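You operate a simulated robot arm through the tools that you are given. There is no shell and no other tool. Be economical: measure what you need, move in short steps, check, and stop when the job is done.

The job below is to be done with a simulated two-armed robot. You get a single attempt, and the scene is never put back.

Task
Strap the thick roll from the blue box tight on the roll tray.
Fine: lay the roll on the tray, free the blue strap before you slide it under; leave the small rolls.
Where things are to end (x, y in the base frame): thick roll within 25 mm of [730, -210].
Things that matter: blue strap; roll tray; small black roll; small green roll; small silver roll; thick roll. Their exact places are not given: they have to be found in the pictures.

Only the result counts: the job must be done as asked and must still hold three seconds after the hand-in. Knocking over, shifting, dropping, spilling or breaking anything else fails it.

Robot
Two 7-joint arms with two-finger parallel grippers on one trunk, on a base that drives. Base frame: it is fixed to the floor where the robot stands at the start and does not move with it; the origin is under the middle of the robot, x ahead of it, y to its left, z up; the surface under the hand at the start is at about z = 860. Units: mm, rad, N and s.
The left shoulder is at the start at [110, 169, 1524], the right one opposite. With the tool pointing down near the work surface each hand reaches from about 380 to 720 mm from the robot's upright axis, wherever it stands, measured 20 degrees to its own side. Places, roughly: blue strap [700, -200, 1000]; roll tray [700, -100, 900]. Payload 1.57 kg a hand.
Tool frame (each hand has its own): the origin (TCP) lies between the finger pads and is the grasp point; the fingertips stand 30 mm ahead of it; z points along the fingers, y is the line along which they close. Largest opening 80 mm; finger width 17, thickness 12; the body of the gripper, 40 by 82 mm, starts 80 mm behind the TCP.
Orientation is told as [roll, pitch, yaw] about the base's x, y, z axes, in that order, counted from this pose: with the fingers straight down and closing along the base's y, the tool's x points along the base's -x, its y along +y and its z along -z.

Tools
- The arms move only by the tool play_rows. It takes "left_motion", "right_motion" or both (then of equal length, played together; a hand with none holds still); each is a list of rows, each a list of 7 numbers: the shift along the tool's x, y, z in units of 400 mm (1.0 is 400 mm), then the turn, a rotation vector about the tool's x, y, z in units of 180 degrees (1.0 is 180 degrees), then the opening, from 0 (shut) to 1 (fully open). In form: [[dx, dy, dz, rx, ry, rz, grip], ...]. A call has 1 to 12 rows; each row is the pose to reach, as a shift and turn from the pose commanded when the call began, along the tool's axes at that moment. A call with a number of a shift or a turn outside -1 to 1 is refused whole. Each row takes 0.2 s and may step no farther than 50 mm and 0.15 rad from the row before; otherwise, or with a gripper value out of range, the whole call is refused. A pose out of reach is approached as far as the arm can. The call stops where the force on the tool passes 40 N (or 10 N more than at its start, if that is more) or the arm is blocked; 0.2 s more then pass. Each finger travels about 72 mm/s and halts on what it meets, pressing with about 20 N; the grip force reading is that of the motor and also rises with nothing between the fingers. The clock runs only during rows and for 0.2 s after the last one: add rows that repeat a pose to give the fingers time. It gives the time, the measured TCP pose, the force on the tool (base axes), the opening and the grip force at its end, in the units of the frame above (readings bear some noise), with the torque about the TCP (base axes, N m) and any sound that the robot's microphone picked up.
- Cameras (640 x 400 px; columns grow to the right, rows downward): "scene" is now at [161.6, 12.3, 1717.3]; the picture's right is [0.16, -0.99, 0.00], its down [-0.68, -0.11, -0.73] and it looks along [0.72, 0.12, -0.69] (base axes); focal length 290 px, centre (320, 200). "left" rides on the left gripper at [72, 7, -122] in its tool frame; the picture's right is [-0.09, 1.00, 0.00], its down [-0.84, -0.08, -0.54] and it looks along [-0.54, -0.05, 0.84] (tool axes); focal length 238 px, centre (320, 200). "right" rides on the right gripper at [72, -7, -122] in its tool frame; the picture's right is [0.09, 1.00, 0.00], its down [-0.84, 0.08, -0.54] and it looks along [-0.54, 0.05, 0.84] (tool axes); focal length 238 px, centre (320, 200).
- camera(camera): a new picture of that camera. No time passes.
- raise_lower(by): slides the trunk up (or, below 0, down) by that many mm; the arms and the scene camera ride with it, the base frame stays. It gives what a move gives, with no picture.
- roll_base(legs): drives the robot by 1 to 6 legs, each [ahead, left, turn to the left] in mm, mm and rad, along the robot's own axes; the way and the turn of a leg run together, so that a leg with both is an arc; at most 1500 mm and 3.142 rad a leg. The arms and the cameras ride along, it lands a little off, and it stops where it bumps. It gives what a move gives.
- aim_head(pan, tilt): turns the head with the scene camera to pan (to the left, within 1.501 rad either way) and tilt (down, from -0.506 to 1.204), counted from straight ahead of the robot. It gives what a move gives.
- probe_pixels(camera, pixels): for up to 12 pixels [column, row] of the newest picture of that camera ("zoom" is the newest enlarged one), the place [x, y, z] in the base frame of the surface seen there, good to about 3 mm. No time passes.
- enlarge(camera, box): a new picture of the part [left, top, right, bottom] of that camera's present view, enlarged. No time passes.
- sign_off(): hands the job in; it is judged then, once.

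Keep the steps short. Do not move on a guess: measure, check each grasp and each placing, and mend mistakes. In all there are 80 turns and 78 pictures (those below and enlarged ones count). Leave the grippers open and the arms clear of the work at the hand-in unless told otherwise, and finish with a single line.

The tools are called after "Emit:" as name(argument=value, ...) on one line, values as JSON. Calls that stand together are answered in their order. play_rows: Moves the arms, as the interface text tells. Its arguments: {"type":"object","properties":{"left_motion":{"type":"array","items":{"type":"array","items":{"type":"number"}}},"right_motion":{"type":"array","items":{"type":"array","items":{"type":"number"}}}},"required":[]} The other tools are called the same way: raise_lower (by) slides the trunk up or down; roll_base (legs) drives the base; aim_head (pan, tilt) turns the head that bears the scene camera; camera (camera) takes a picture; probe_pixels (camera, pixels) gives the place of the surface under pixels of a picture; enlarge (camera, box) takes an enlarged picture of a part of a camera's view; sign_off () hands the job in.

At the start:

```text
t: 0.0
left_position: [583.6, 407.5, 1263.2]
left_ee_rot: [-0.001, 0.001, 0.001]
left_ft_force: [0.3, 0.5, -0.1]
left_ft_torque: [0.0, -0.02, 0.01]
left_opening: 80.0
left_gripper_force: 0.1
right_position: [692.3, -120.5, 1161.7]
right_ee_rot: [0.001, 0.0, 0.0]
right_ft_force: [0.4, -0.1, 0.8]
right_ft_torque: [0.02, -0.02, -0.02]
right_opening: 79.9
right_gripper_force: 0.1
trunk travel left (down, up): [-838.0, 52.0]
robot x, y, heading: [-0.7, 0.4, 0.006]
head pan, tilt: [0.161, 0.757]
```

scene: 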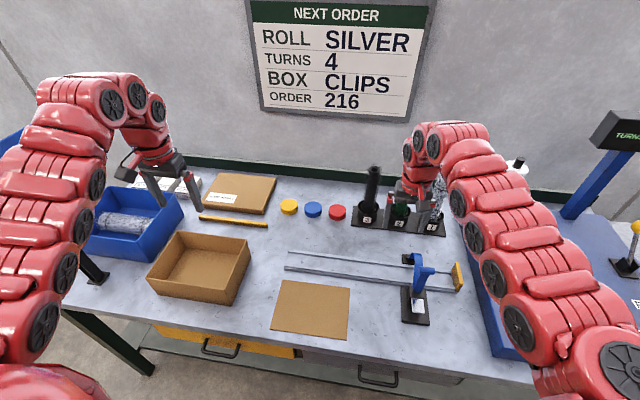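
right: 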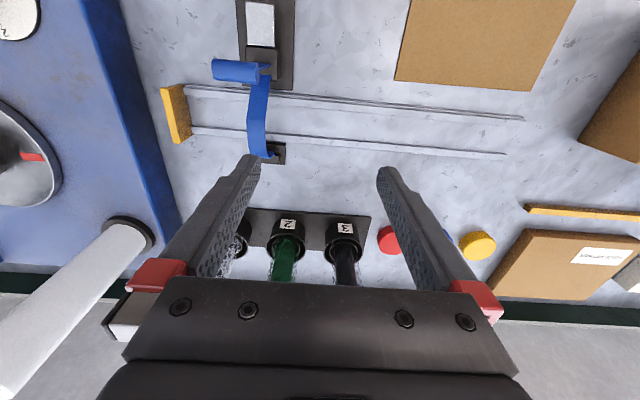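
left: 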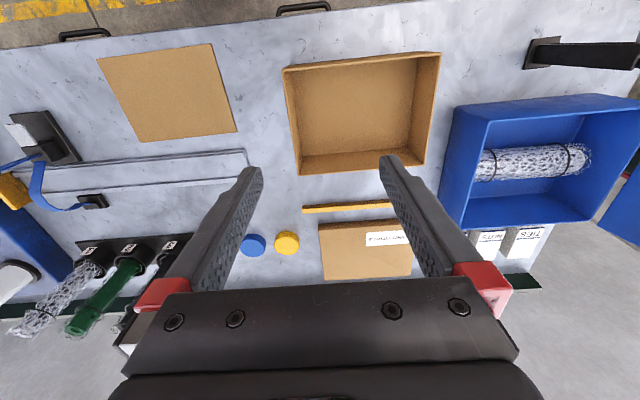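

I see the thick roll in the blue box on the left, and the tray rails with the blue strap on the right. I'll look closer at both.

Emit:
enlarge(camera="scene", box=[270, 220, 480, 350])

Emit:
enlarge(camera="right", box=[140, 0, 540, 250])

Emit:
enlarge(camera="left", box=[420, 80, 640, 240])

Emit:
probe_pixels(camera="left", pixels=[[490, 165], [535, 160], [580, 155], [488, 120], [465, 225], [600, 100], [540, 205], [520, 163], [482, 166], [588, 160]])

Emit:
probe_pixels(camera="right", pixels=[[185, 92], [350, 104], [522, 120], [195, 131], [350, 147], [503, 156], [178, 115], [235, 70], [262, 85], [257, 130], [275, 153], [350, 125]])

```text
3.05 times, centred on (375, 285) of scene
```

zoom: 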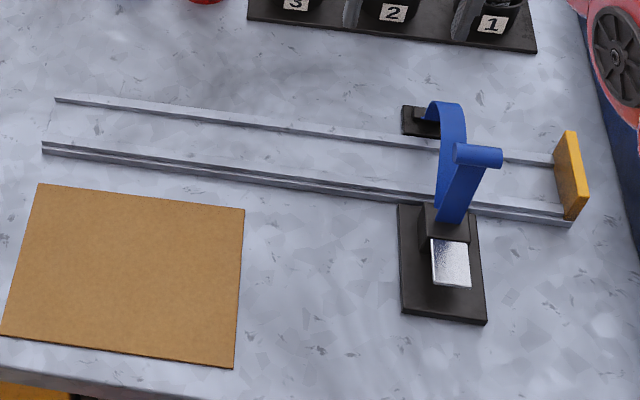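

```text
1.60 times, centred on (340, 125) of right
```

zoom: 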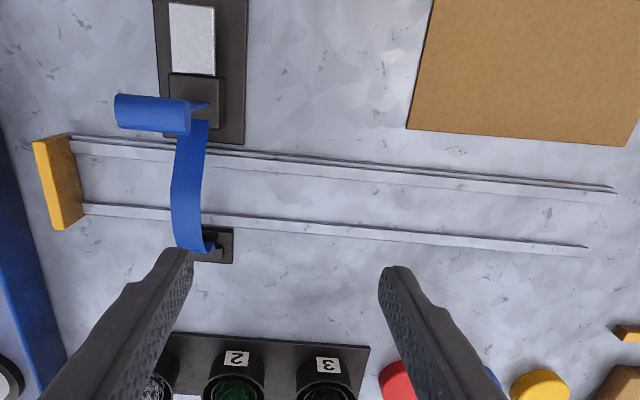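

```text
2.50 times, centred on (530, 160) of left
```

zoom: 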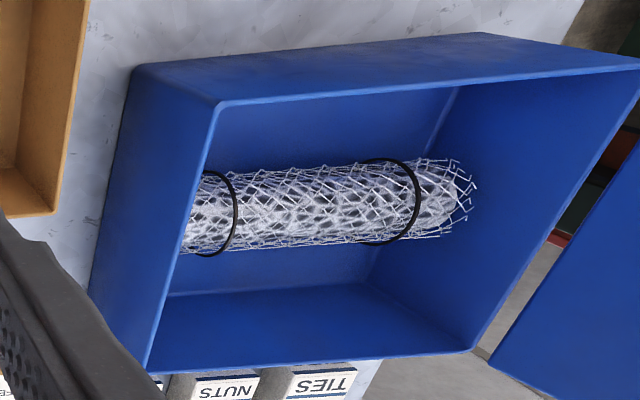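

```text
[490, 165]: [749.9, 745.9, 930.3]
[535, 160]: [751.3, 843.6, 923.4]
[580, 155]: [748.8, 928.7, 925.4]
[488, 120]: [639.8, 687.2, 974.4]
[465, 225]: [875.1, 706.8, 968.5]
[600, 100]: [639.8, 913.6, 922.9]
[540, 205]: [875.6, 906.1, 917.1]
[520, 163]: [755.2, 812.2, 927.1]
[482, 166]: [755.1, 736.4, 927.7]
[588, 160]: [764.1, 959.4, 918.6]
```

```text
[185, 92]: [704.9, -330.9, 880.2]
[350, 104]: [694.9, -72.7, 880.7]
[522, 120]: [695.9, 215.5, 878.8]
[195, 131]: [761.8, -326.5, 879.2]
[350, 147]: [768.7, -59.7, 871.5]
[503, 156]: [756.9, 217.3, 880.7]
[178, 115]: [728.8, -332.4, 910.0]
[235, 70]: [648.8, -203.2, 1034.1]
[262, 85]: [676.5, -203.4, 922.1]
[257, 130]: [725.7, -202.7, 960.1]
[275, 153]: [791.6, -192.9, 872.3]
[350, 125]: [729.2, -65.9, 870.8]
```

The rails lie at x≈700 and 760, the stop at y≈-335, and the strap at y≈-203. I need to see how the strap and buckle work.

Emit:
enlarge(camera="scene", box=[385, 240, 475, 330])

Emit:
probe_pixels(camera="zoom", pixels=[[320, 200], [250, 100], [300, 60], [360, 110], [280, 200], [250, 280], [280, 320], [180, 80]])

Emit:
enlarge(camera="right", box=[190, 0, 320, 180])

```text
4.44 times, centred on (430, 285) of scene
```

zoom: 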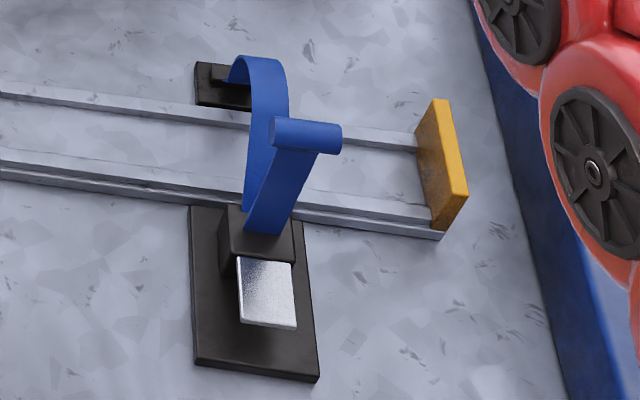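

```text
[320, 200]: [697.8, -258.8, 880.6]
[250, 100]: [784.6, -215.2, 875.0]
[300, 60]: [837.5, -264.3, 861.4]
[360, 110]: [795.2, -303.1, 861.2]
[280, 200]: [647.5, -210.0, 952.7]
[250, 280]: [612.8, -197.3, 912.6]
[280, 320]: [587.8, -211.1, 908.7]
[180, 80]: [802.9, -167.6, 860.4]
```

```text
2.22 times, centred on (255, 90) of right
```

zoom: 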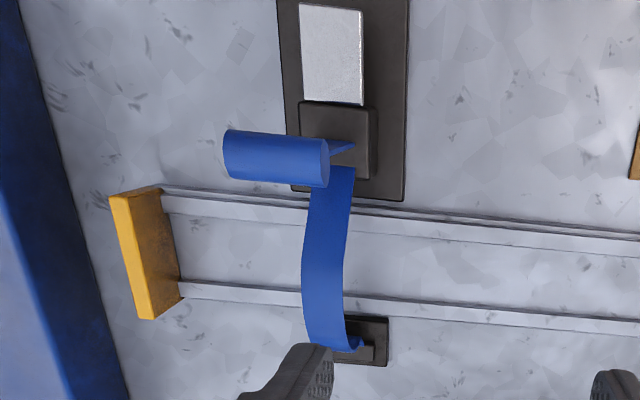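

The strap comes from the far anchor, arches over the rails, goes through the black buckle with a silver lever, and ends in a blue handle bar. I'll measure the strap along its length.

Emit:
probe_pixels(camera="zoom", pixels=[[340, 175], [332, 200], [328, 230], [325, 260], [325, 290], [328, 320], [335, 342], [352, 347], [230, 155], [320, 160], [342, 148], [340, 120]])

Emit:
enlarge(camera="left", box=[0, 90, 120, 220])

Emit:
probe_pixels(camera="zoom", pixels=[[100, 100], [200, 100], [300, 100], [300, 300], [200, 200], [300, 200]])

```text
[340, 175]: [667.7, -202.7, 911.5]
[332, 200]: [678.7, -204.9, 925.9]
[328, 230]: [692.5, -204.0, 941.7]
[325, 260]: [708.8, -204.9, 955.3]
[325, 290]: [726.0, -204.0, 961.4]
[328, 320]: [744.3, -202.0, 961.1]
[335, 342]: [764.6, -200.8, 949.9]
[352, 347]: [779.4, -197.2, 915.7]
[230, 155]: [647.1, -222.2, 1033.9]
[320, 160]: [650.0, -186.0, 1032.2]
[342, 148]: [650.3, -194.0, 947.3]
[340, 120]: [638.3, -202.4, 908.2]
```

```text
3.08 times, centred on (60, 155) of left
```

zoom: 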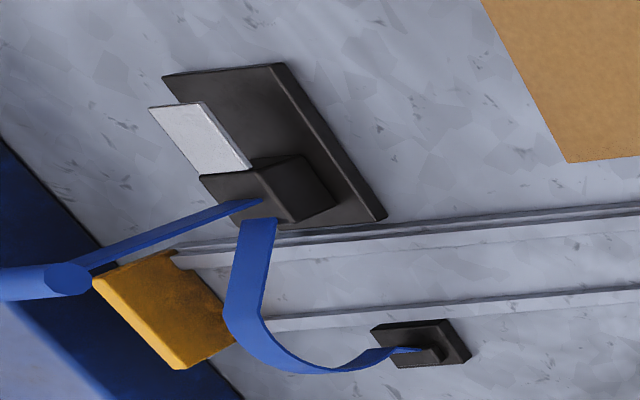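

```text
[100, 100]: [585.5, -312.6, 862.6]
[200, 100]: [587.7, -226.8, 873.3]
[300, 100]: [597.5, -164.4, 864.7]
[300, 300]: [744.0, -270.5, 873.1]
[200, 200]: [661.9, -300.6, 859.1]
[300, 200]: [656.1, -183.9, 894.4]
```

The handle bar is at about (650, -204, 1030), the loop's top is at z≈961, and the lever is at z≈910. Next I'll look at the box side and measure the roll, the floor space and the table edge.

Emit:
aim_head(pan=0.9, tilt=0.7)

Emit:
camera(camera="scene")

```text
t: 1.1
left_position: [583.6, 406.7, 1262.0]
left_ee_rot: [-0.001, 0.0, 0.0]
left_ft_force: [-0.8, 0.1, -1.1]
left_ft_torque: [0.01, 0.02, -0.01]
left_opening: 79.8
left_gripper_force: 0.0
right_position: [693.2, -119.8, 1161.5]
right_ee_rot: [0.0, -0.001, 0.0]
right_ft_force: [0.4, -0.9, -0.6]
right_ft_torque: [0.03, -0.01, 0.01]
right_opening: 80.1
right_gripper_force: 0.2
trunk travel left (down, up): [-838.0, 52.0]
robot x, y, heading: [-1.1, 1.8, -0.0]
head pan, tilt: [0.901, 0.7]
```

```text
68 pictures are left
```

scene: 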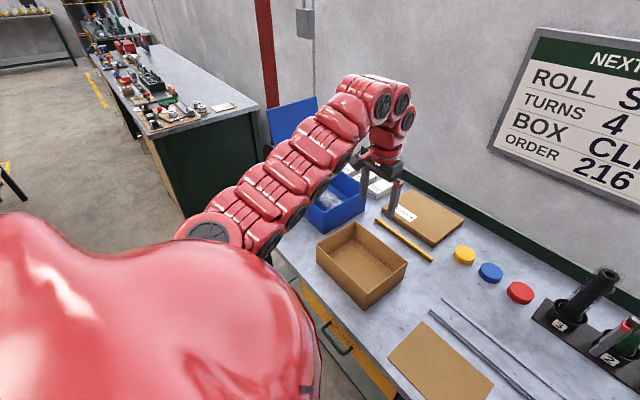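

The floor on the left is free. I'll measure the table edge and the roll (via the left camera).

Emit:
probe_pixels(camera="scene", pixels=[[290, 270], [370, 365], [400, 395], [335, 340], [260, 150], [225, 190], [290, 140], [150, 330]])

Emit:
enlarge(camera="left", box=[440, 80, 640, 230])

Emit:
probe_pixels(camera="zoom", pixels=[[150, 190], [155, 285], [250, 190], [250, 235], [390, 200], [400, 150], [260, 285], [330, 270], [430, 195], [480, 130], [450, 300], [230, 140]])

```text
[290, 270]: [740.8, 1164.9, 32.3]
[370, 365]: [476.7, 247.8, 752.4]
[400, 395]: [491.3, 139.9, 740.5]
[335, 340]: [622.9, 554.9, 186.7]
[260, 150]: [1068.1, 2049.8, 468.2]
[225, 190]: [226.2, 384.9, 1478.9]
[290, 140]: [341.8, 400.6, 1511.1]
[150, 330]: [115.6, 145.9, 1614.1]
```

```text
2.67 times, centred on (540, 155) of left
```

zoom: 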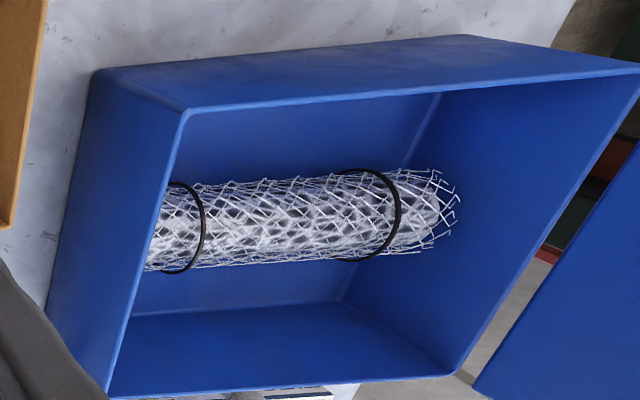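

```text
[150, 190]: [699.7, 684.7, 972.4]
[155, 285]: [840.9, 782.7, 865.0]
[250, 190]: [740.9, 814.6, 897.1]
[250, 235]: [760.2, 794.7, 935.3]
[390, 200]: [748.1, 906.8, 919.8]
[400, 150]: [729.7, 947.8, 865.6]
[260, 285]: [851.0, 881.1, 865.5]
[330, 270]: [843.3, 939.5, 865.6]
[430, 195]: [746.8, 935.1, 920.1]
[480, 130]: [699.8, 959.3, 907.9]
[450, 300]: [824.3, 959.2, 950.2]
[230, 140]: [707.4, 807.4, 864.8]
```

The box floor is at 865 and the roll top at about 937, so the roll is about 72 mm thick. The table's front edge is at x≈480. I'll drive left to bring the box into the left hand's reach.

Emit:
roll_base(legs=[[0, 640, 0]])

Emit:
aim_head(pan=0.25, tilt=0.8)

Emit:
camera(camera="scene")

Emit:
camera(camera="left")

```text
t: 4.7
left_position: [582.1, 1054.4, 1264.0]
left_ee_rot: [0.001, 0.001, 0.002]
left_ft_force: [-0.1, 1.1, 0.3]
left_ft_torque: [0.02, 0.02, 0.01]
left_opening: 80.0
left_gripper_force: 0.1
right_position: [694.5, 525.7, 1161.1]
right_ee_rot: [0.0, 0.001, 0.002]
right_ft_force: [0.1, -0.4, -0.2]
right_ft_torque: [-0.03, 0.01, 0.0]
right_opening: 80.2
right_gripper_force: 0.0
trunk travel left (down, up): [-838.0, 52.0]
robot x, y, heading: [-3.3, 649.6, 0.003]
head pan, tilt: [0.901, 0.7]
```

```text
t: 5.7
left_position: [581.9, 1055.1, 1263.7]
left_ee_rot: [0.0, -0.002, 0.002]
left_ft_force: [-0.4, 0.0, -0.1]
left_ft_torque: [0.01, 0.04, 0.01]
left_opening: 80.2
left_gripper_force: 0.2
right_position: [693.9, 526.7, 1162.9]
right_ee_rot: [0.0, 0.0, 0.002]
right_ft_force: [0.7, -0.2, 0.0]
right_ft_torque: [-0.01, -0.06, 0.0]
right_opening: 80.0
right_gripper_force: 0.0
trunk travel left (down, up): [-838.0, 52.0]
robot x, y, heading: [-0.8, 643.4, -0.0]
head pan, tilt: [0.25, 0.799]
```

```text
66 pictures are left
```

scene: 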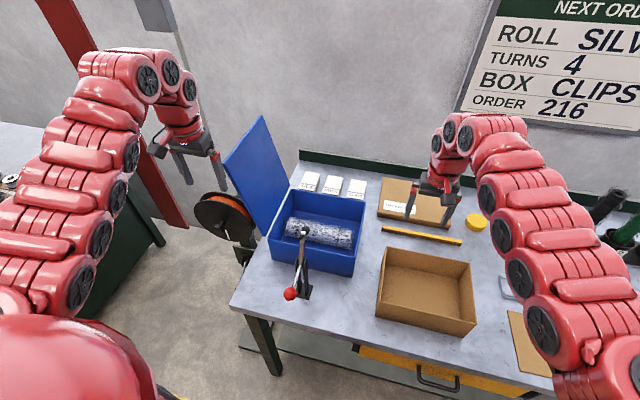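

```text
65 pictures are left
```

left: 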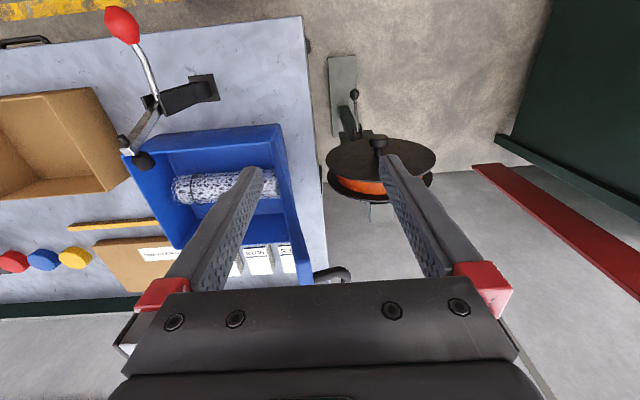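

A red-knobbed toggle clamp stands at the front of the box, and its arm reaches over the box wall. I'll look closer.

Emit:
enlarge(camera="scene", box=[250, 170, 390, 310])

Emit:
probe_pixels(camera="zoom", pixels=[[236, 130], [230, 160], [235, 185], [230, 220], [225, 255], [193, 348], [300, 170], [180, 130], [420, 190], [260, 335], [215, 145], [240, 190]])

Emit:
enlarge(camera="left", box=[90, 0, 320, 260])

Emit:
probe_pixels(camera="zoom", pixels=[[120, 40], [145, 90], [165, 130], [140, 200], [120, 210], [155, 215], [200, 230], [140, 245], [235, 285], [185, 280], [270, 280], [140, 290]])

```text
2.86 times, centred on (320, 240) of scene
```

zoom: 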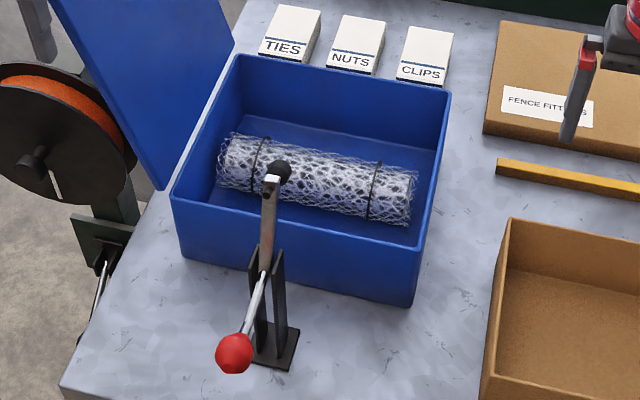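

```text
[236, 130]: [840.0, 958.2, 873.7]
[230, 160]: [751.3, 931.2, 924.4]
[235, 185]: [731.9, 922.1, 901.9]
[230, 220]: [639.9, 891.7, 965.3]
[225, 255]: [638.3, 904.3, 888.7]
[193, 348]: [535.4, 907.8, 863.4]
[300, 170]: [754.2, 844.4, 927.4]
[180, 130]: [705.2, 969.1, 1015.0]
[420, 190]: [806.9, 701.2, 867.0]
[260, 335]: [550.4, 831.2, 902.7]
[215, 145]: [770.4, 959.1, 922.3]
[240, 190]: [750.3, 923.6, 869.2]
```

```text
1.54 times, centred on (205, 130) of left
```

zoom: 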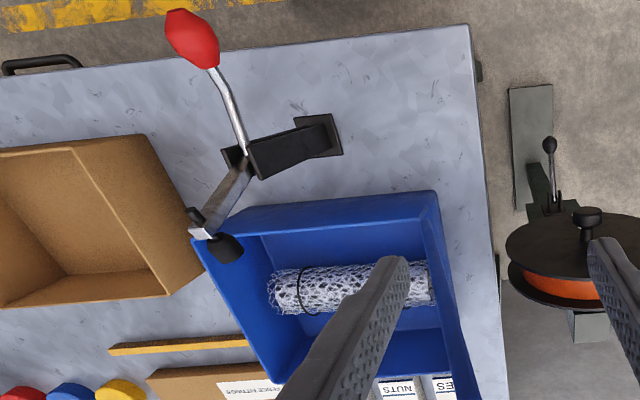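

```text
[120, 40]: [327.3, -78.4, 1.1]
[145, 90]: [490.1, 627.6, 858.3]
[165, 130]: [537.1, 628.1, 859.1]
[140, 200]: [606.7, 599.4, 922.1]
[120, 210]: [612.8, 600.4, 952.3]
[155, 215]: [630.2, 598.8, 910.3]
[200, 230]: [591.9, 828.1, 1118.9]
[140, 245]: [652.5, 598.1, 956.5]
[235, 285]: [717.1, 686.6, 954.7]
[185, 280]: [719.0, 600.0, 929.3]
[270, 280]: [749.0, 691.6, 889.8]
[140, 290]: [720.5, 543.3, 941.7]
```

Emit:
probe_pixels(camera="zoom", pixels=[[190, 38], [232, 110], [245, 165], [220, 195], [225, 246], [195, 215], [285, 150], [325, 132], [240, 240], [445, 225], [275, 290], [430, 285]])

Emit:
enlarge(camera="right", box=[320, 0, 640, 200])

```text
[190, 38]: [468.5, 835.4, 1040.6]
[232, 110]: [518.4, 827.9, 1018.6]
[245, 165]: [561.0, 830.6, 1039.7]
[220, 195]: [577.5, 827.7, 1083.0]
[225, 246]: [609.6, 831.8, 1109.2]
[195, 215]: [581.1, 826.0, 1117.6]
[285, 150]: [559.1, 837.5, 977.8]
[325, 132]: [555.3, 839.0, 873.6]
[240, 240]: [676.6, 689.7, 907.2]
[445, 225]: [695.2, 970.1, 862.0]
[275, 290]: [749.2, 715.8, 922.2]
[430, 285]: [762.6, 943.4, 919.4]
```

```text
2.00 times, centred on (480, 100) of right
```

zoom: 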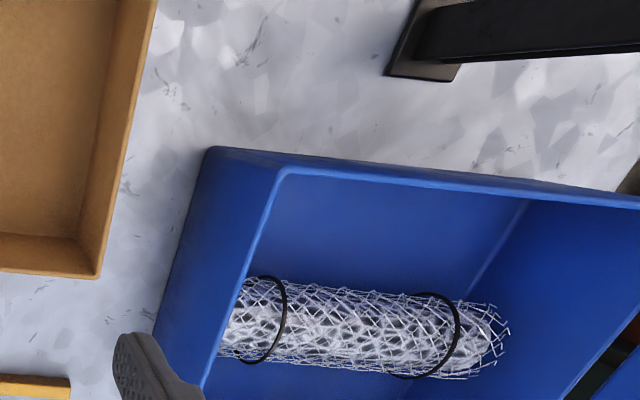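

The clamp is open and stands free at y≈830, with x up to 615 and z up to 1120. The roll runs from y≈712 to 950 at x≈755. I'll move the left hand over y≈850 (turning it so it closes along x) before driving ahead, to keep off the lid.

Emit:
play_rows(left_motion=[[0, -0.047, 0, 0, 0, 0.0455, 1], [0, -0.094, 0, 0, 0, 0.091, 1], [0, -0.14, 0, 0, 0, 0.1364, 1], [0, -0.187, 0, 0, 0, 0.1818, 1], [0, -0.234, 0, 0, 0, 0.2273, 1], [0, -0.28, 0, 0, 0, 0.2727, 1], [0, -0.327, 0, 0, 0, 0.3182, 1], [0, -0.374, 0, 0, 0, 0.3636, 1], [0, -0.42, 0, 0, 0, 0.4091, 1], [0, -0.467, 0, 0, 0, 0.4545, 1], [0, -0.5125, 0, 0, 0, 0.5, 1], [0, -0.5125, 0, 0, 0, 0.5, 1]])

Emit:
roll_base(legs=[[110, 0, 0]])

Emit:
camera(camera="left")

Emit:
camera(camera="scene")

```text
t: 8.3
left_position: [618.8, 870.2, 1257.3]
left_ee_rot: [0.0, -0.001, -1.571]
left_ft_force: [1.3, 0.6, -1.0]
left_ft_torque: [-0.02, -0.01, 0.0]
left_opening: 80.0
left_gripper_force: 0.0
left hand out of reach, approached as far as the arm can: row 2, 3, 4, 5, 6, 7, 8, 9, 10, 11, 12
right_position: [693.5, 528.1, 1163.0]
right_ee_rot: [0.001, -0.001, 0.001]
right_ft_force: [0.1, -0.8, 0.1]
right_ft_torque: [0.0, -0.02, -0.03]
right_opening: 80.1
right_gripper_force: 0.0
trunk travel left (down, up): [-838.0, 52.0]
robot x, y, heading: [2.3, 649.0, 0.001]
head pan, tilt: [0.25, 0.799]
```

```text
t: 9.5
left_position: [727.7, 868.7, 1258.6]
left_ee_rot: [0.002, 0.0, -1.569]
left_ft_force: [0.2, 0.5, -0.2]
left_ft_torque: [0.02, -0.01, 0.0]
left_opening: 79.9
left_gripper_force: 0.2
right_position: [802.2, 526.4, 1162.1]
right_ee_rot: [0.002, -0.002, 0.0]
right_ft_force: [-0.1, 0.3, -0.4]
right_ft_torque: [0.03, 0.02, 0.01]
right_opening: 79.9
right_gripper_force: 0.1
trunk travel left (down, up): [-838.0, 52.0]
robot x, y, heading: [110.0, 648.2, 0.003]
head pan, tilt: [0.25, 0.799]
```

```text
61 pictures are left
```

left: 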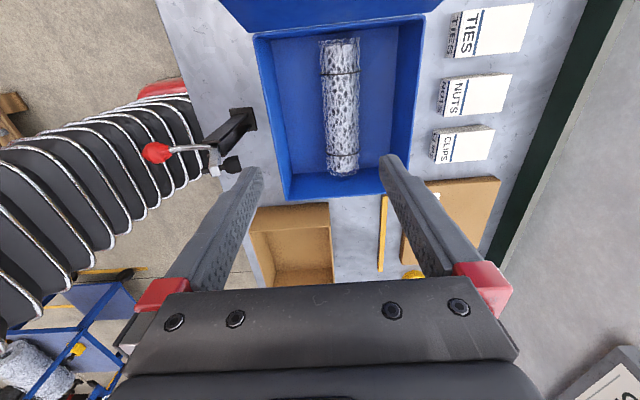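

```text
60 pictures are left
```

scene: 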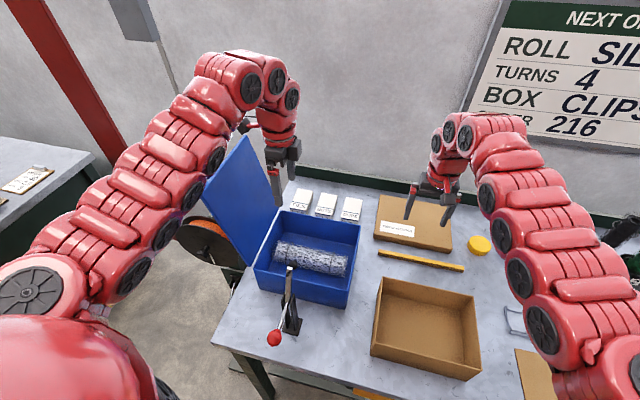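

The drive worked. I'll measure the roll's axis and width from the left camera.

Emit:
enlarge(camera="left", box=[250, 20, 430, 200])

Emit:
probe_pixels(camera="left", pixels=[[343, 172], [341, 155], [340, 120], [340, 72], [339, 45], [328, 120], [352, 120], [340, 40], [342, 176], [380, 120], [290, 120], [405, 100]])

```text
2.22 times, centred on (340, 110) of left
```

zoom: 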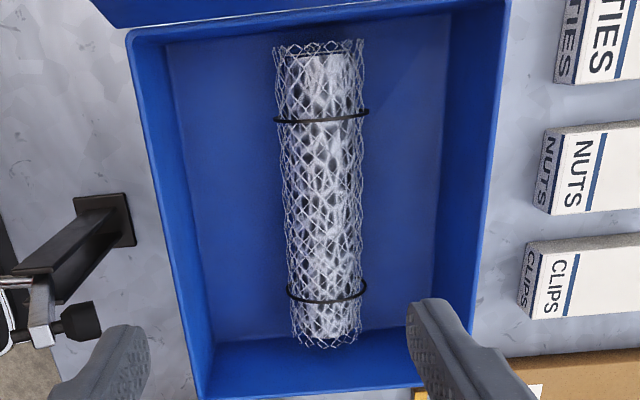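

```text
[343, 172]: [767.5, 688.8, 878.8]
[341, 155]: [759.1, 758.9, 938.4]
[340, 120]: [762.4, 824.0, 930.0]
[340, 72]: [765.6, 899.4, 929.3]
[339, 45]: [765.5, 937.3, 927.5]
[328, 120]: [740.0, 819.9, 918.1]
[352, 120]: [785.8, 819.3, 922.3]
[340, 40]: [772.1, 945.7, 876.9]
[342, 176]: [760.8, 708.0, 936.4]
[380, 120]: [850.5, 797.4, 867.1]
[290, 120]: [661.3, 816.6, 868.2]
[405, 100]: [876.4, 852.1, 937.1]
```

The roll axis is along y at x≈766, with its middle at y≈828 and a diameter of about 72–75 mm. I'll bring the left hand over the middle, down to z≈1045.

Emit:
play_rows(left_motion=[[-0.05, 0.05, 0, 0, 0, 0, 1], [-0.102, 0.095, 0.05, 0, 0, 0, 1], [-0.102, 0.095, 0.15, 0, 0, 0, 1], [-0.102, 0.095, 0.25, 0, 0, 0, 1], [-0.102, 0.095, 0.35, 0, 0, 0, 1], [-0.102, 0.095, 0.45, 0, 0, 0, 1], [-0.102, 0.095, 0.535, 0, 0, 0, 1], [-0.102, 0.095, 0.535, 0, 0, 0, 1]])

Emit:
camera(camera="left")

Emit:
camera(camera="scene")

```text
t: 11.3
left_position: [767.0, 827.7, 1045.9]
left_ee_rot: [-0.001, 0.001, -1.571]
left_ft_force: [-0.4, 0.7, -0.3]
left_ft_torque: [0.02, -0.01, 0.01]
left_opening: 79.8
left_gripper_force: 0.0
right_position: [802.8, 526.4, 1161.4]
right_ee_rot: [0.0, 0.0, -0.001]
right_ft_force: [-0.4, -0.1, 1.1]
right_ft_torque: [-0.02, 0.0, -0.01]
right_opening: 80.2
right_gripper_force: 0.0
trunk travel left (down, up): [-838.0, 52.0]
robot x, y, heading: [113.1, 650.6, 0.0]
head pan, tilt: [0.25, 0.799]
```

```text
58 pictures are left
```

left: 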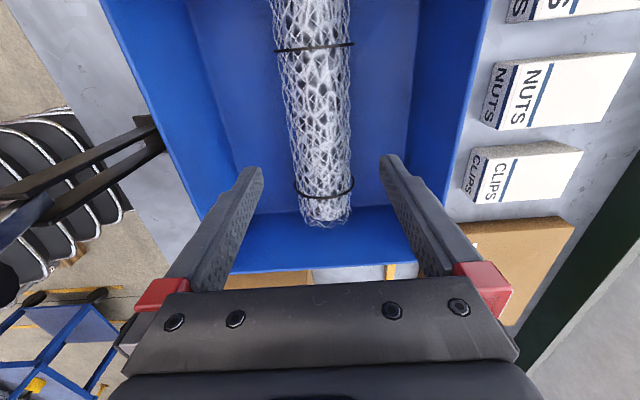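

```text
57 pictures are left
```

scene: 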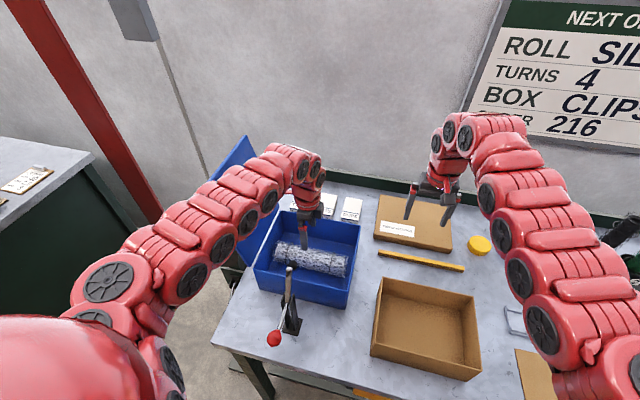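

Emit:
enlarge(camera="left", box=[240, 40, 400, 240])

Emit:
probe_pixels(camera="scene", pixels=[[240, 145], [215, 180], [190, 240], [215, 195], [245, 190], [160, 265], [300, 155], [290, 270], [255, 170], [150, 310]])

```text
2.00 times, centred on (320, 140) of left
```

zoom: 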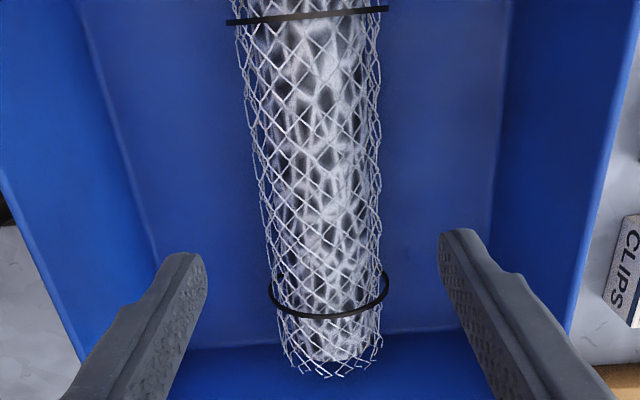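

```text
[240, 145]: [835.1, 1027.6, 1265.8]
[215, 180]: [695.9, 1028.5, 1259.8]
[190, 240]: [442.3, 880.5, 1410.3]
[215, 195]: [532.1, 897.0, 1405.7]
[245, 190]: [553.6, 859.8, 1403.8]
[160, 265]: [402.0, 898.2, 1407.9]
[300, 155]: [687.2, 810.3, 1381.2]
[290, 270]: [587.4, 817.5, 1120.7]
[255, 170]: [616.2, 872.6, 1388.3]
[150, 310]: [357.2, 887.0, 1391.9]
```

The roll is centred between the fingers and about 65 mm wide. The forearm passes over the clamp, whose top is at 1120, so I'll raise the trunk 50 mm to keep the forearm high. Then I'll lower the hand partway and check.

Emit:
raise_lower(by=50)

Emit:
play_rows(left_motion=[[0, 0, 0.1, 0, 0, 0, 1], [0, 0, 0.2, 0, 0, 0, 1], [0, 0, 0.3, 0, 0, 0, 1], [0, 0, 0.3, 0, 0, 0, 1]])

Emit:
camera(camera="scene")

Emit:
camera(camera="left")

Emit:
probe_pixels(camera="scene", pixels=[[290, 275], [280, 215], [270, 230], [260, 240], [250, 225], [285, 260]])

```text
t: 12.2
left_position: [767.7, 828.0, 1095.8]
left_ee_rot: [0.001, 0.0, -1.569]
left_ft_force: [1.2, 0.2, -0.8]
left_ft_torque: [0.01, -0.03, 0.04]
left_opening: 80.1
left_gripper_force: 0.0
right_position: [802.6, 525.6, 1211.0]
right_ee_rot: [0.002, 0.001, 0.001]
right_ft_force: [-0.3, 0.6, -0.6]
right_ft_torque: [0.02, 0.01, 0.02]
right_opening: 79.7
right_gripper_force: 0.2
trunk travel left (down, up): [-888.0, 2.0]
robot x, y, heading: [108.5, 644.8, 0.003]
head pan, tilt: [0.25, 0.799]
```

```text
t: 13.2
left_position: [765.6, 827.6, 975.1]
left_ee_rot: [0.001, -0.001, -1.57]
left_ft_force: [-0.6, 0.0, 0.5]
left_ft_torque: [0.0, -0.02, 0.01]
left_opening: 80.0
left_gripper_force: 0.0
right_position: [802.8, 527.3, 1211.8]
right_ee_rot: [0.002, 0.001, 0.0]
right_ft_force: [0.7, -0.2, 0.3]
right_ft_torque: [0.0, 0.01, 0.0]
right_opening: 80.0
right_gripper_force: 0.0
trunk travel left (down, up): [-888.0, 2.0]
robot x, y, heading: [110.1, 646.8, -0.001]
head pan, tilt: [0.25, 0.799]
```

```text
55 pictures are left
```

scene: 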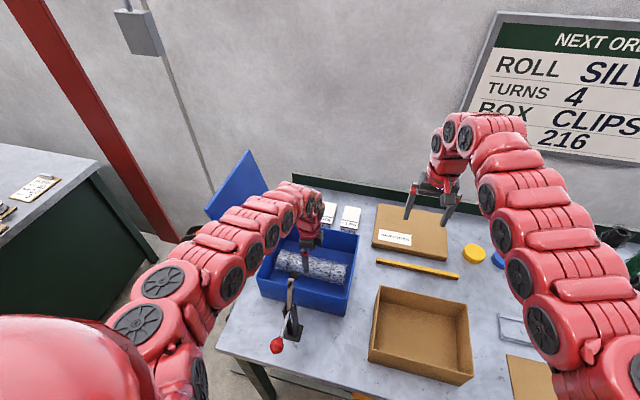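

```text
54 pictures are left
```

left: 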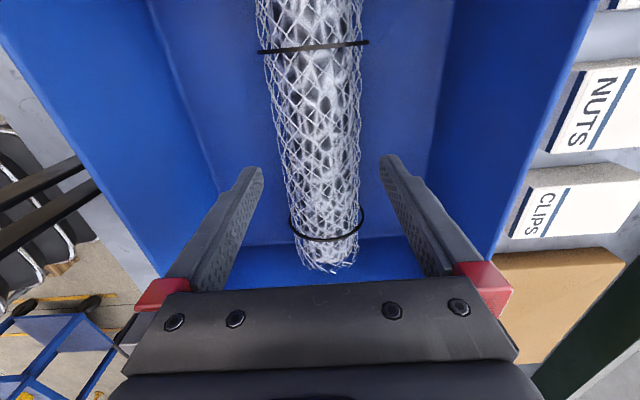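

```text
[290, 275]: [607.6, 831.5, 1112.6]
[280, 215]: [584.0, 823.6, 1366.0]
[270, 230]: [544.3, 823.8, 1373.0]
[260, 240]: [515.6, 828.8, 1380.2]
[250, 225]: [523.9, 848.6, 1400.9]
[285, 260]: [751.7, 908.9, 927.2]
```

The forearm clears the clamp by more than 150 mm. I'll go down to the grasp at z≈905 and check the centring before closing.

Emit:
play_rows(left_motion=[[0, 0, 0.06, 0, 0, 0, 1], [0, 0, 0.12, 0, 0, 0, 1], [0, 0, 0.172, 0, 0, 0, 1], [0, 0, 0.172, 0, 0, 0, 1]])

Emit:
camera(camera="left")

```text
t: 14.2
left_position: [764.2, 827.3, 906.8]
left_ee_rot: [0.001, -0.002, -1.57]
left_ft_force: [-1.4, 0.1, 0.6]
left_ft_torque: [0.01, -0.02, -0.05]
left_opening: 80.0
left_gripper_force: 0.0
right_position: [804.3, 528.0, 1211.0]
right_ee_rot: [0.0, 0.001, 0.0]
right_ft_force: [0.2, -0.4, -0.4]
right_ft_torque: [0.01, 0.01, -0.03]
right_opening: 79.9
right_gripper_force: 0.2
trunk travel left (down, up): [-888.0, 2.0]
robot x, y, heading: [108.6, 649.1, -0.001]
head pan, tilt: [0.25, 0.799]
```

```text
53 pictures are left
```

left: 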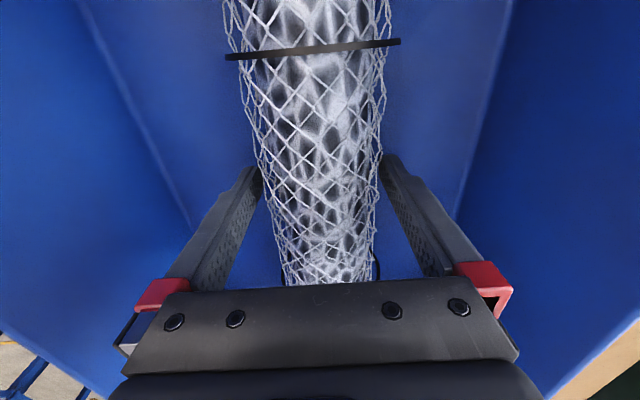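

The roll lies between the fingers. I'll close.

Emit:
play_rows(left_motion=[[0, 0, 0, 0, 0, 0, 0.85], [0, 0, 0, 0, 0, 0, 0.5], [0, 0, 0, 0, 0, 0, 0.3], [0, 0, 0, 0, 0, 0, 0.3], [0, 0, 0, 0, 0, 0, 0.3]])

Emit:
camera(camera="left")

```text
t: 15.4
left_position: [764.3, 827.9, 906.8]
left_ee_rot: [0.001, 0.0, -1.568]
left_ft_force: [2.0, 1.6, 2.1]
left_ft_torque: [0.23, -0.08, -0.14]
left_opening: 71.2
left_gripper_force: 19.9
right_position: [803.7, 526.4, 1211.9]
right_ee_rot: [0.0, 0.001, 0.0]
right_ft_force: [-0.4, 0.6, 0.7]
right_ft_torque: [-0.02, 0.01, -0.01]
right_opening: 80.3
right_gripper_force: 0.1
trunk travel left (down, up): [-888.0, 2.0]
robot x, y, heading: [108.2, 647.1, 0.004]
head pan, tilt: [0.25, 0.799]
```

```text
52 pictures are left
```

left: 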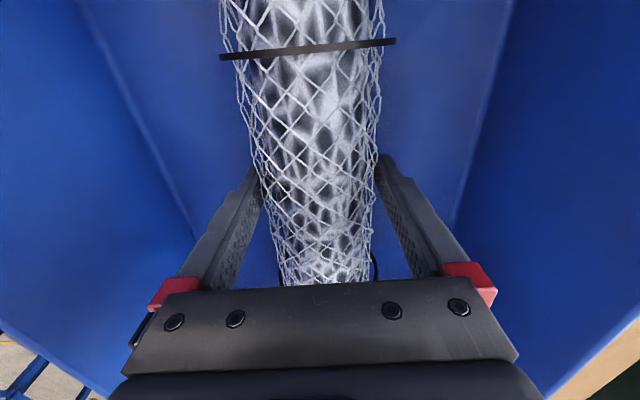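

It's held, 71 mm wide at 20 N. I'll lift it straight up, clear of the box walls.

Emit:
play_rows(left_motion=[[0, 0, -0.03, 0, 0, 0, 0.3], [0, 0, -0.08, 0, 0, 0, 0.3], [0, 0, -0.16, 0, 0, 0, 0.3], [0, 0, -0.24, 0, 0, 0, 0.3], [0, 0, -0.32, 0, 0, 0, 0.3], [0, 0, -0.4, 0, 0, 0, 0.3], [0, 0, -0.48, 0, 0, 0, 0.3], [0, 0, -0.48, 0, 0, 0, 0.3]])

Emit:
camera(camera="left")

Emit:
camera(camera="scene")

```text
t: 17.2
left_position: [766.8, 828.2, 1099.0]
left_ee_rot: [0.0, -0.002, -1.569]
left_ft_force: [-0.3, 0.3, -3.2]
left_ft_torque: [0.0, 0.02, 0.02]
left_opening: 71.2
left_gripper_force: 20.5
right_position: [803.9, 527.2, 1212.4]
right_ee_rot: [0.0, -0.001, 0.001]
right_ft_force: [-0.6, -0.7, -0.1]
right_ft_torque: [0.0, -0.02, 0.02]
right_opening: 79.7
right_gripper_force: 0.1
trunk travel left (down, up): [-888.0, 2.0]
robot x, y, heading: [108.6, 646.7, -0.001]
head pan, tilt: [0.25, 0.799]
```

```text
51 pictures are left
```

left: 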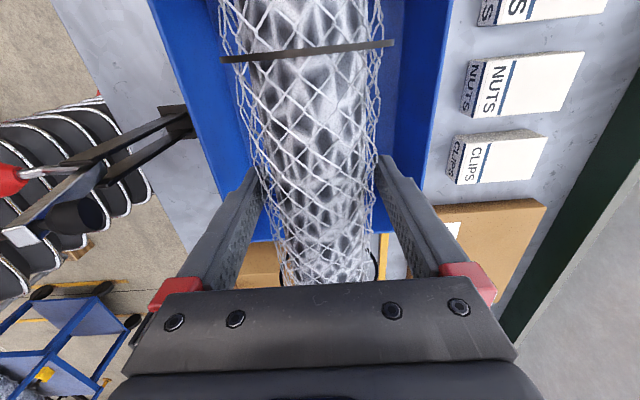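

```text
50 pictures are left
```

scene: 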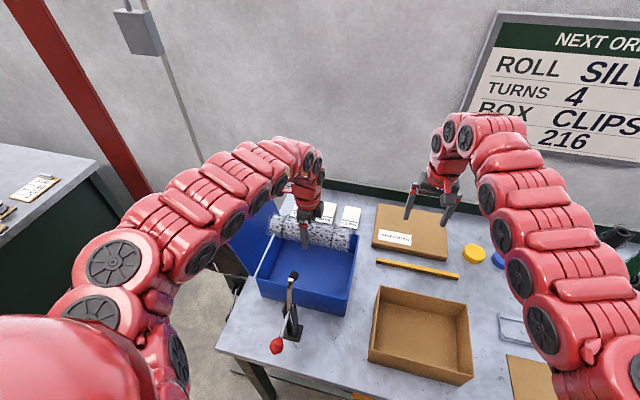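

The roll is held firmly at about 0.35 kg. I'll pull the right hand back 110 mm in x so it clears the standing small rolls, then drive right about 650 mm.

Emit:
play_rows(right_motion=[[0.1, 0, 0, 0, 0, 0, 1], [0.2, 0, -0.03, 0, 0, 0, 1], [0.275, 0, -0.05, 0, 0, 0, 1], [0.275, 0, -0.05, 0, 0, 0, 1]])

Emit:
roll_base(legs=[[0, -660, 0]])

Emit:
aim_head(pan=-0.15, tilt=0.85)

Emit:
camera(camera="scene")

Emit:
camera(camera="right")

```text
t: 18.2
left_position: [765.3, 827.5, 1099.4]
left_ee_rot: [0.0, 0.0, -1.571]
left_ft_force: [-0.4, -0.8, -4.0]
left_ft_torque: [0.04, 0.0, -0.04]
left_opening: 71.2
left_gripper_force: 20.0
right_position: [753.0, 525.2, 1214.9]
right_ee_rot: [0.002, 0.0, 0.0]
right_ft_force: [0.2, -0.8, -0.3]
right_ft_torque: [0.01, -0.02, -0.01]
right_opening: 79.8
right_gripper_force: 0.2
right hand out of reach, approached as far as the arm can: row 2, 3, 4
trunk travel left (down, up): [-888.0, 2.0]
robot x, y, heading: [108.1, 645.9, 0.002]
head pan, tilt: [0.25, 0.799]
```

```text
t: 21.9
left_position: [767.5, 175.4, 1097.8]
left_ee_rot: [0.0, -0.002, -1.561]
left_ft_force: [-0.6, 0.3, -3.4]
left_ft_torque: [0.01, 0.02, -0.01]
left_opening: 71.2
left_gripper_force: 19.9
right_position: [758.5, -126.1, 1215.7]
right_ee_rot: [-0.001, 0.0, 0.006]
right_ft_force: [-0.3, 0.2, 0.6]
right_ft_torque: [-0.02, 0.0, 0.01]
right_opening: 80.0
right_gripper_force: 0.1
trunk travel left (down, up): [-888.0, 2.0]
robot x, y, heading: [115.9, -5.8, 0.011]
head pan, tilt: [0.25, 0.799]
```

```text
t: 22.8
left_position: [768.2, 175.2, 1099.1]
left_ee_rot: [0.0, 0.0, -1.562]
left_ft_force: [0.0, 0.1, -3.9]
left_ft_torque: [0.0, 0.02, -0.01]
left_opening: 71.0
left_gripper_force: 19.5
right_position: [758.2, -127.1, 1214.5]
right_ee_rot: [0.0, -0.001, 0.006]
right_ft_force: [0.1, 0.4, -0.7]
right_ft_torque: [0.0, 0.0, 0.0]
right_opening: 79.9
right_gripper_force: 0.1
trunk travel left (down, up): [-888.0, 2.0]
robot x, y, heading: [112.9, -11.5, 0.01]
head pan, tilt: [-0.15, 0.85]
```

```text
49 pictures are left
```

scene: 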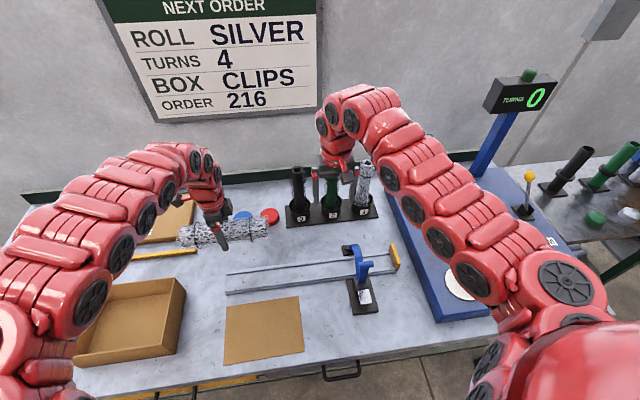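

```text
48 pictures are left
```

right: 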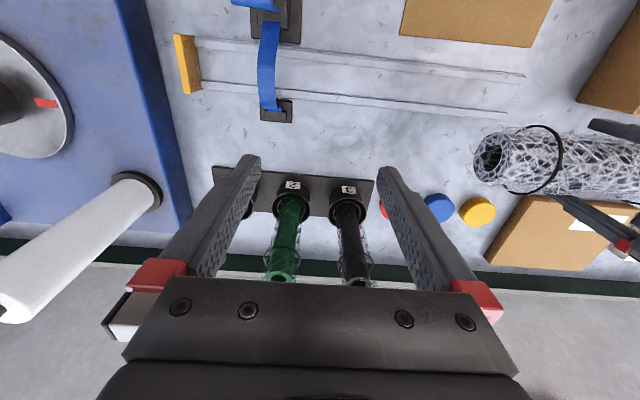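

The roll is over the tray's left part. Before lowering, I'll measure the rails' exact edges and heights, because the fingertips will come close to them.

Emit:
enlarge(camera="scene", box=[215, 235, 335, 310])

Emit:
probe_pixels(camera="zoom", pixels=[[400, 170], [400, 178], [400, 186], [400, 194], [400, 274], [400, 282], [400, 290], [400, 298], [400, 306], [400, 230], [60, 206], [60, 310]])

```text
5.33 times, centred on (275, 272) of scene
```

zoom: 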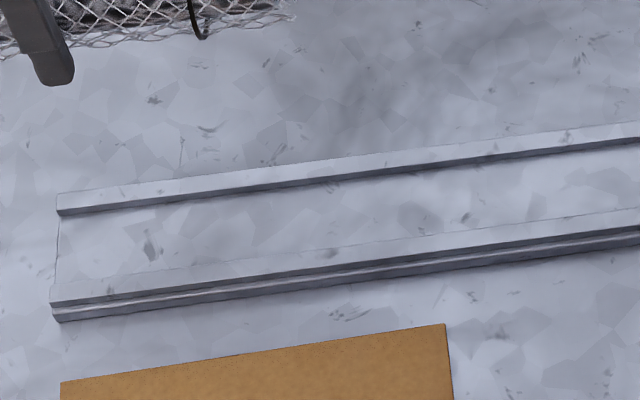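

```text
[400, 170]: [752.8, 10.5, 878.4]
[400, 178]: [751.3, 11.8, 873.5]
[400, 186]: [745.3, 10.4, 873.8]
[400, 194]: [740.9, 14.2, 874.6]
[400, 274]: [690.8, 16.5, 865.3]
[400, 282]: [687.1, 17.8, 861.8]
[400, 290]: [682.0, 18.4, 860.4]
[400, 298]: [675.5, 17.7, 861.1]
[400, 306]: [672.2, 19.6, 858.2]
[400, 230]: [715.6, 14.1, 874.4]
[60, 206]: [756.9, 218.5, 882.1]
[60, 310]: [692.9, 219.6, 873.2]
```

The tray floor is at z≈874, the rails' tops at 880, with inner edges at about 706 and 752, so the centre is x≈730. The seated roll should put the TCP at z≈912, with the fingertips just above the rails. I'll move over (730, 60) and descend to z≈985.

Emit:
play_rows(left_motion=[[-0.1, -0.04, 0, 0, 0, 0, 0.3], [-0.2, -0.08, 0.03, 0, 0, 0.001, 0.3], [-0.287, -0.0975, 0.08, 0, 0, 0.002, 0.3], [-0.287, -0.0975, 0.15, 0, 0, 0.003, 0.3], [-0.287, -0.0975, 0.22, 0, 0, 0.003, 0.3], [-0.287, -0.0975, 0.285, 0, 0, 0.003, 0.3], [-0.287, -0.0975, 0.285, 0, 0, 0.003, 0.3]])

Emit:
camera(camera="left")

Emit:
camera(camera="scene")

```text
t: 24.4
left_position: [729.2, 60.9, 984.4]
left_ee_rot: [0.0, 0.0, -1.573]
left_ft_force: [-0.5, 0.6, -5.1]
left_ft_torque: [-0.08, -0.02, -0.01]
left_opening: 71.1
left_gripper_force: 20.0
right_position: [756.4, -126.2, 1215.3]
right_ee_rot: [-0.001, 0.0, 0.01]
right_ft_force: [-0.4, 1.0, 0.3]
right_ft_torque: [-0.02, 0.01, -0.01]
right_opening: 80.1
right_gripper_force: 0.1
trunk travel left (down, up): [-888.0, 2.0]
robot x, y, heading: [115.5, -10.5, 0.011]
head pan, tilt: [-0.15, 0.85]
```

```text
46 pictures are left
```

left: 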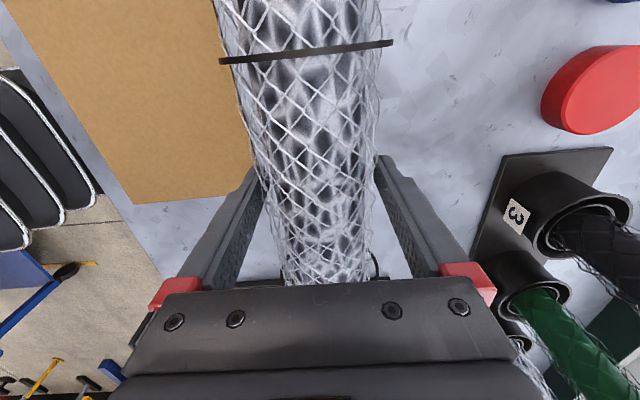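

```text
45 pictures are left
```

scene: 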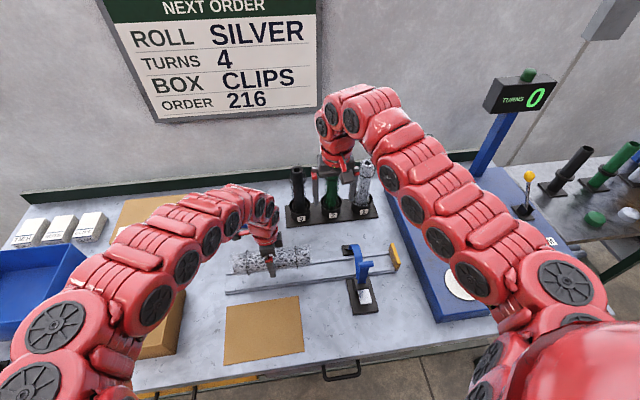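

It's lined up over the rails. I'll lower it gently until it touches.

Emit:
play_rows(left_motion=[[0, 0.002, 0.06, 0, 0, 0, 0.3], [0, 0.002, 0.11, 0, 0, 0, 0.3], [0, 0.002, 0.15, 0, 0, 0, 0.3], [0, 0.002, 0.165, 0, 0, 0, 0.3], [0, 0.002, 0.172, 0, 0, 0, 0.3], [0, 0.002, 0.176, 0, 0, 0, 0.3], [0, 0.002, 0.176, 0, 0, 0, 0.3]])

Emit:
enlarge(camera="scene", box=[215, 225, 335, 300])

```text
t: 26.0
left_position: [730.3, 60.8, 913.7]
left_ee_rot: [-0.001, 0.0, -1.573]
left_ft_force: [0.0, 0.1, -3.8]
left_ft_torque: [0.04, -0.01, 0.0]
left_opening: 71.3
left_gripper_force: 19.7
right_position: [757.0, -126.8, 1214.8]
right_ee_rot: [0.0, 0.001, 0.006]
right_ft_force: [0.5, -0.5, -0.6]
right_ft_torque: [0.06, 0.01, -0.02]
right_opening: 79.8
right_gripper_force: 0.1
trunk travel left (down, up): [-888.0, 2.0]
robot x, y, heading: [114.0, -7.6, 0.012]
head pan, tilt: [-0.15, 0.85]
```

```text
5.33 times, centred on (275, 262) of scene
```

zoom: 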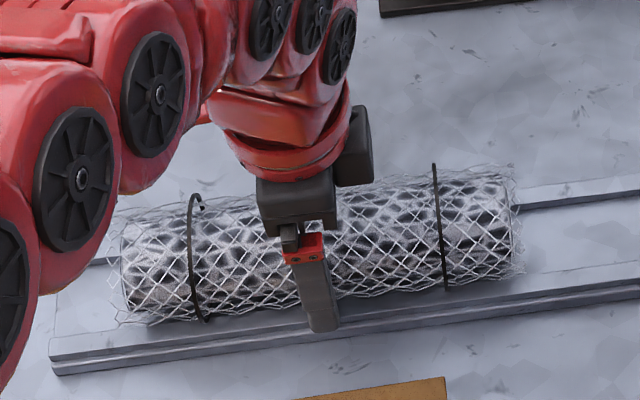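

It's still hanging by a hair, since the weight reading is -3.8 N. I'll go down a few more millimetres.

Emit:
play_rows(left_motion=[[0, 0, 0.0025, 0, 0, 0, 0.3], [0, 0, 0.005, 0, 0, 0, 0.3], [0, 0, 0.0075, 0, 0, 0, 0.3], [0, 0, 0.0075, 0, 0, 0, 0.3]])

```text
t: 27.0
left_position: [729.9, 59.9, 911.7]
left_ee_rot: [0.002, 0.001, -1.574]
left_ft_force: [-1.2, 1.7, 9.2]
left_ft_torque: [0.05, 0.08, -0.24]
left_opening: 71.2
left_gripper_force: 19.6
right_position: [756.0, -126.3, 1215.6]
right_ee_rot: [0.002, 0.0, 0.008]
right_ft_force: [0.6, -0.6, -0.6]
right_ft_torque: [0.01, 0.01, 0.0]
right_opening: 80.1
right_gripper_force: 0.0
trunk travel left (down, up): [-888.0, 2.0]
robot x, y, heading: [110.1, -11.2, 0.011]
head pan, tilt: [-0.15, 0.85]
```

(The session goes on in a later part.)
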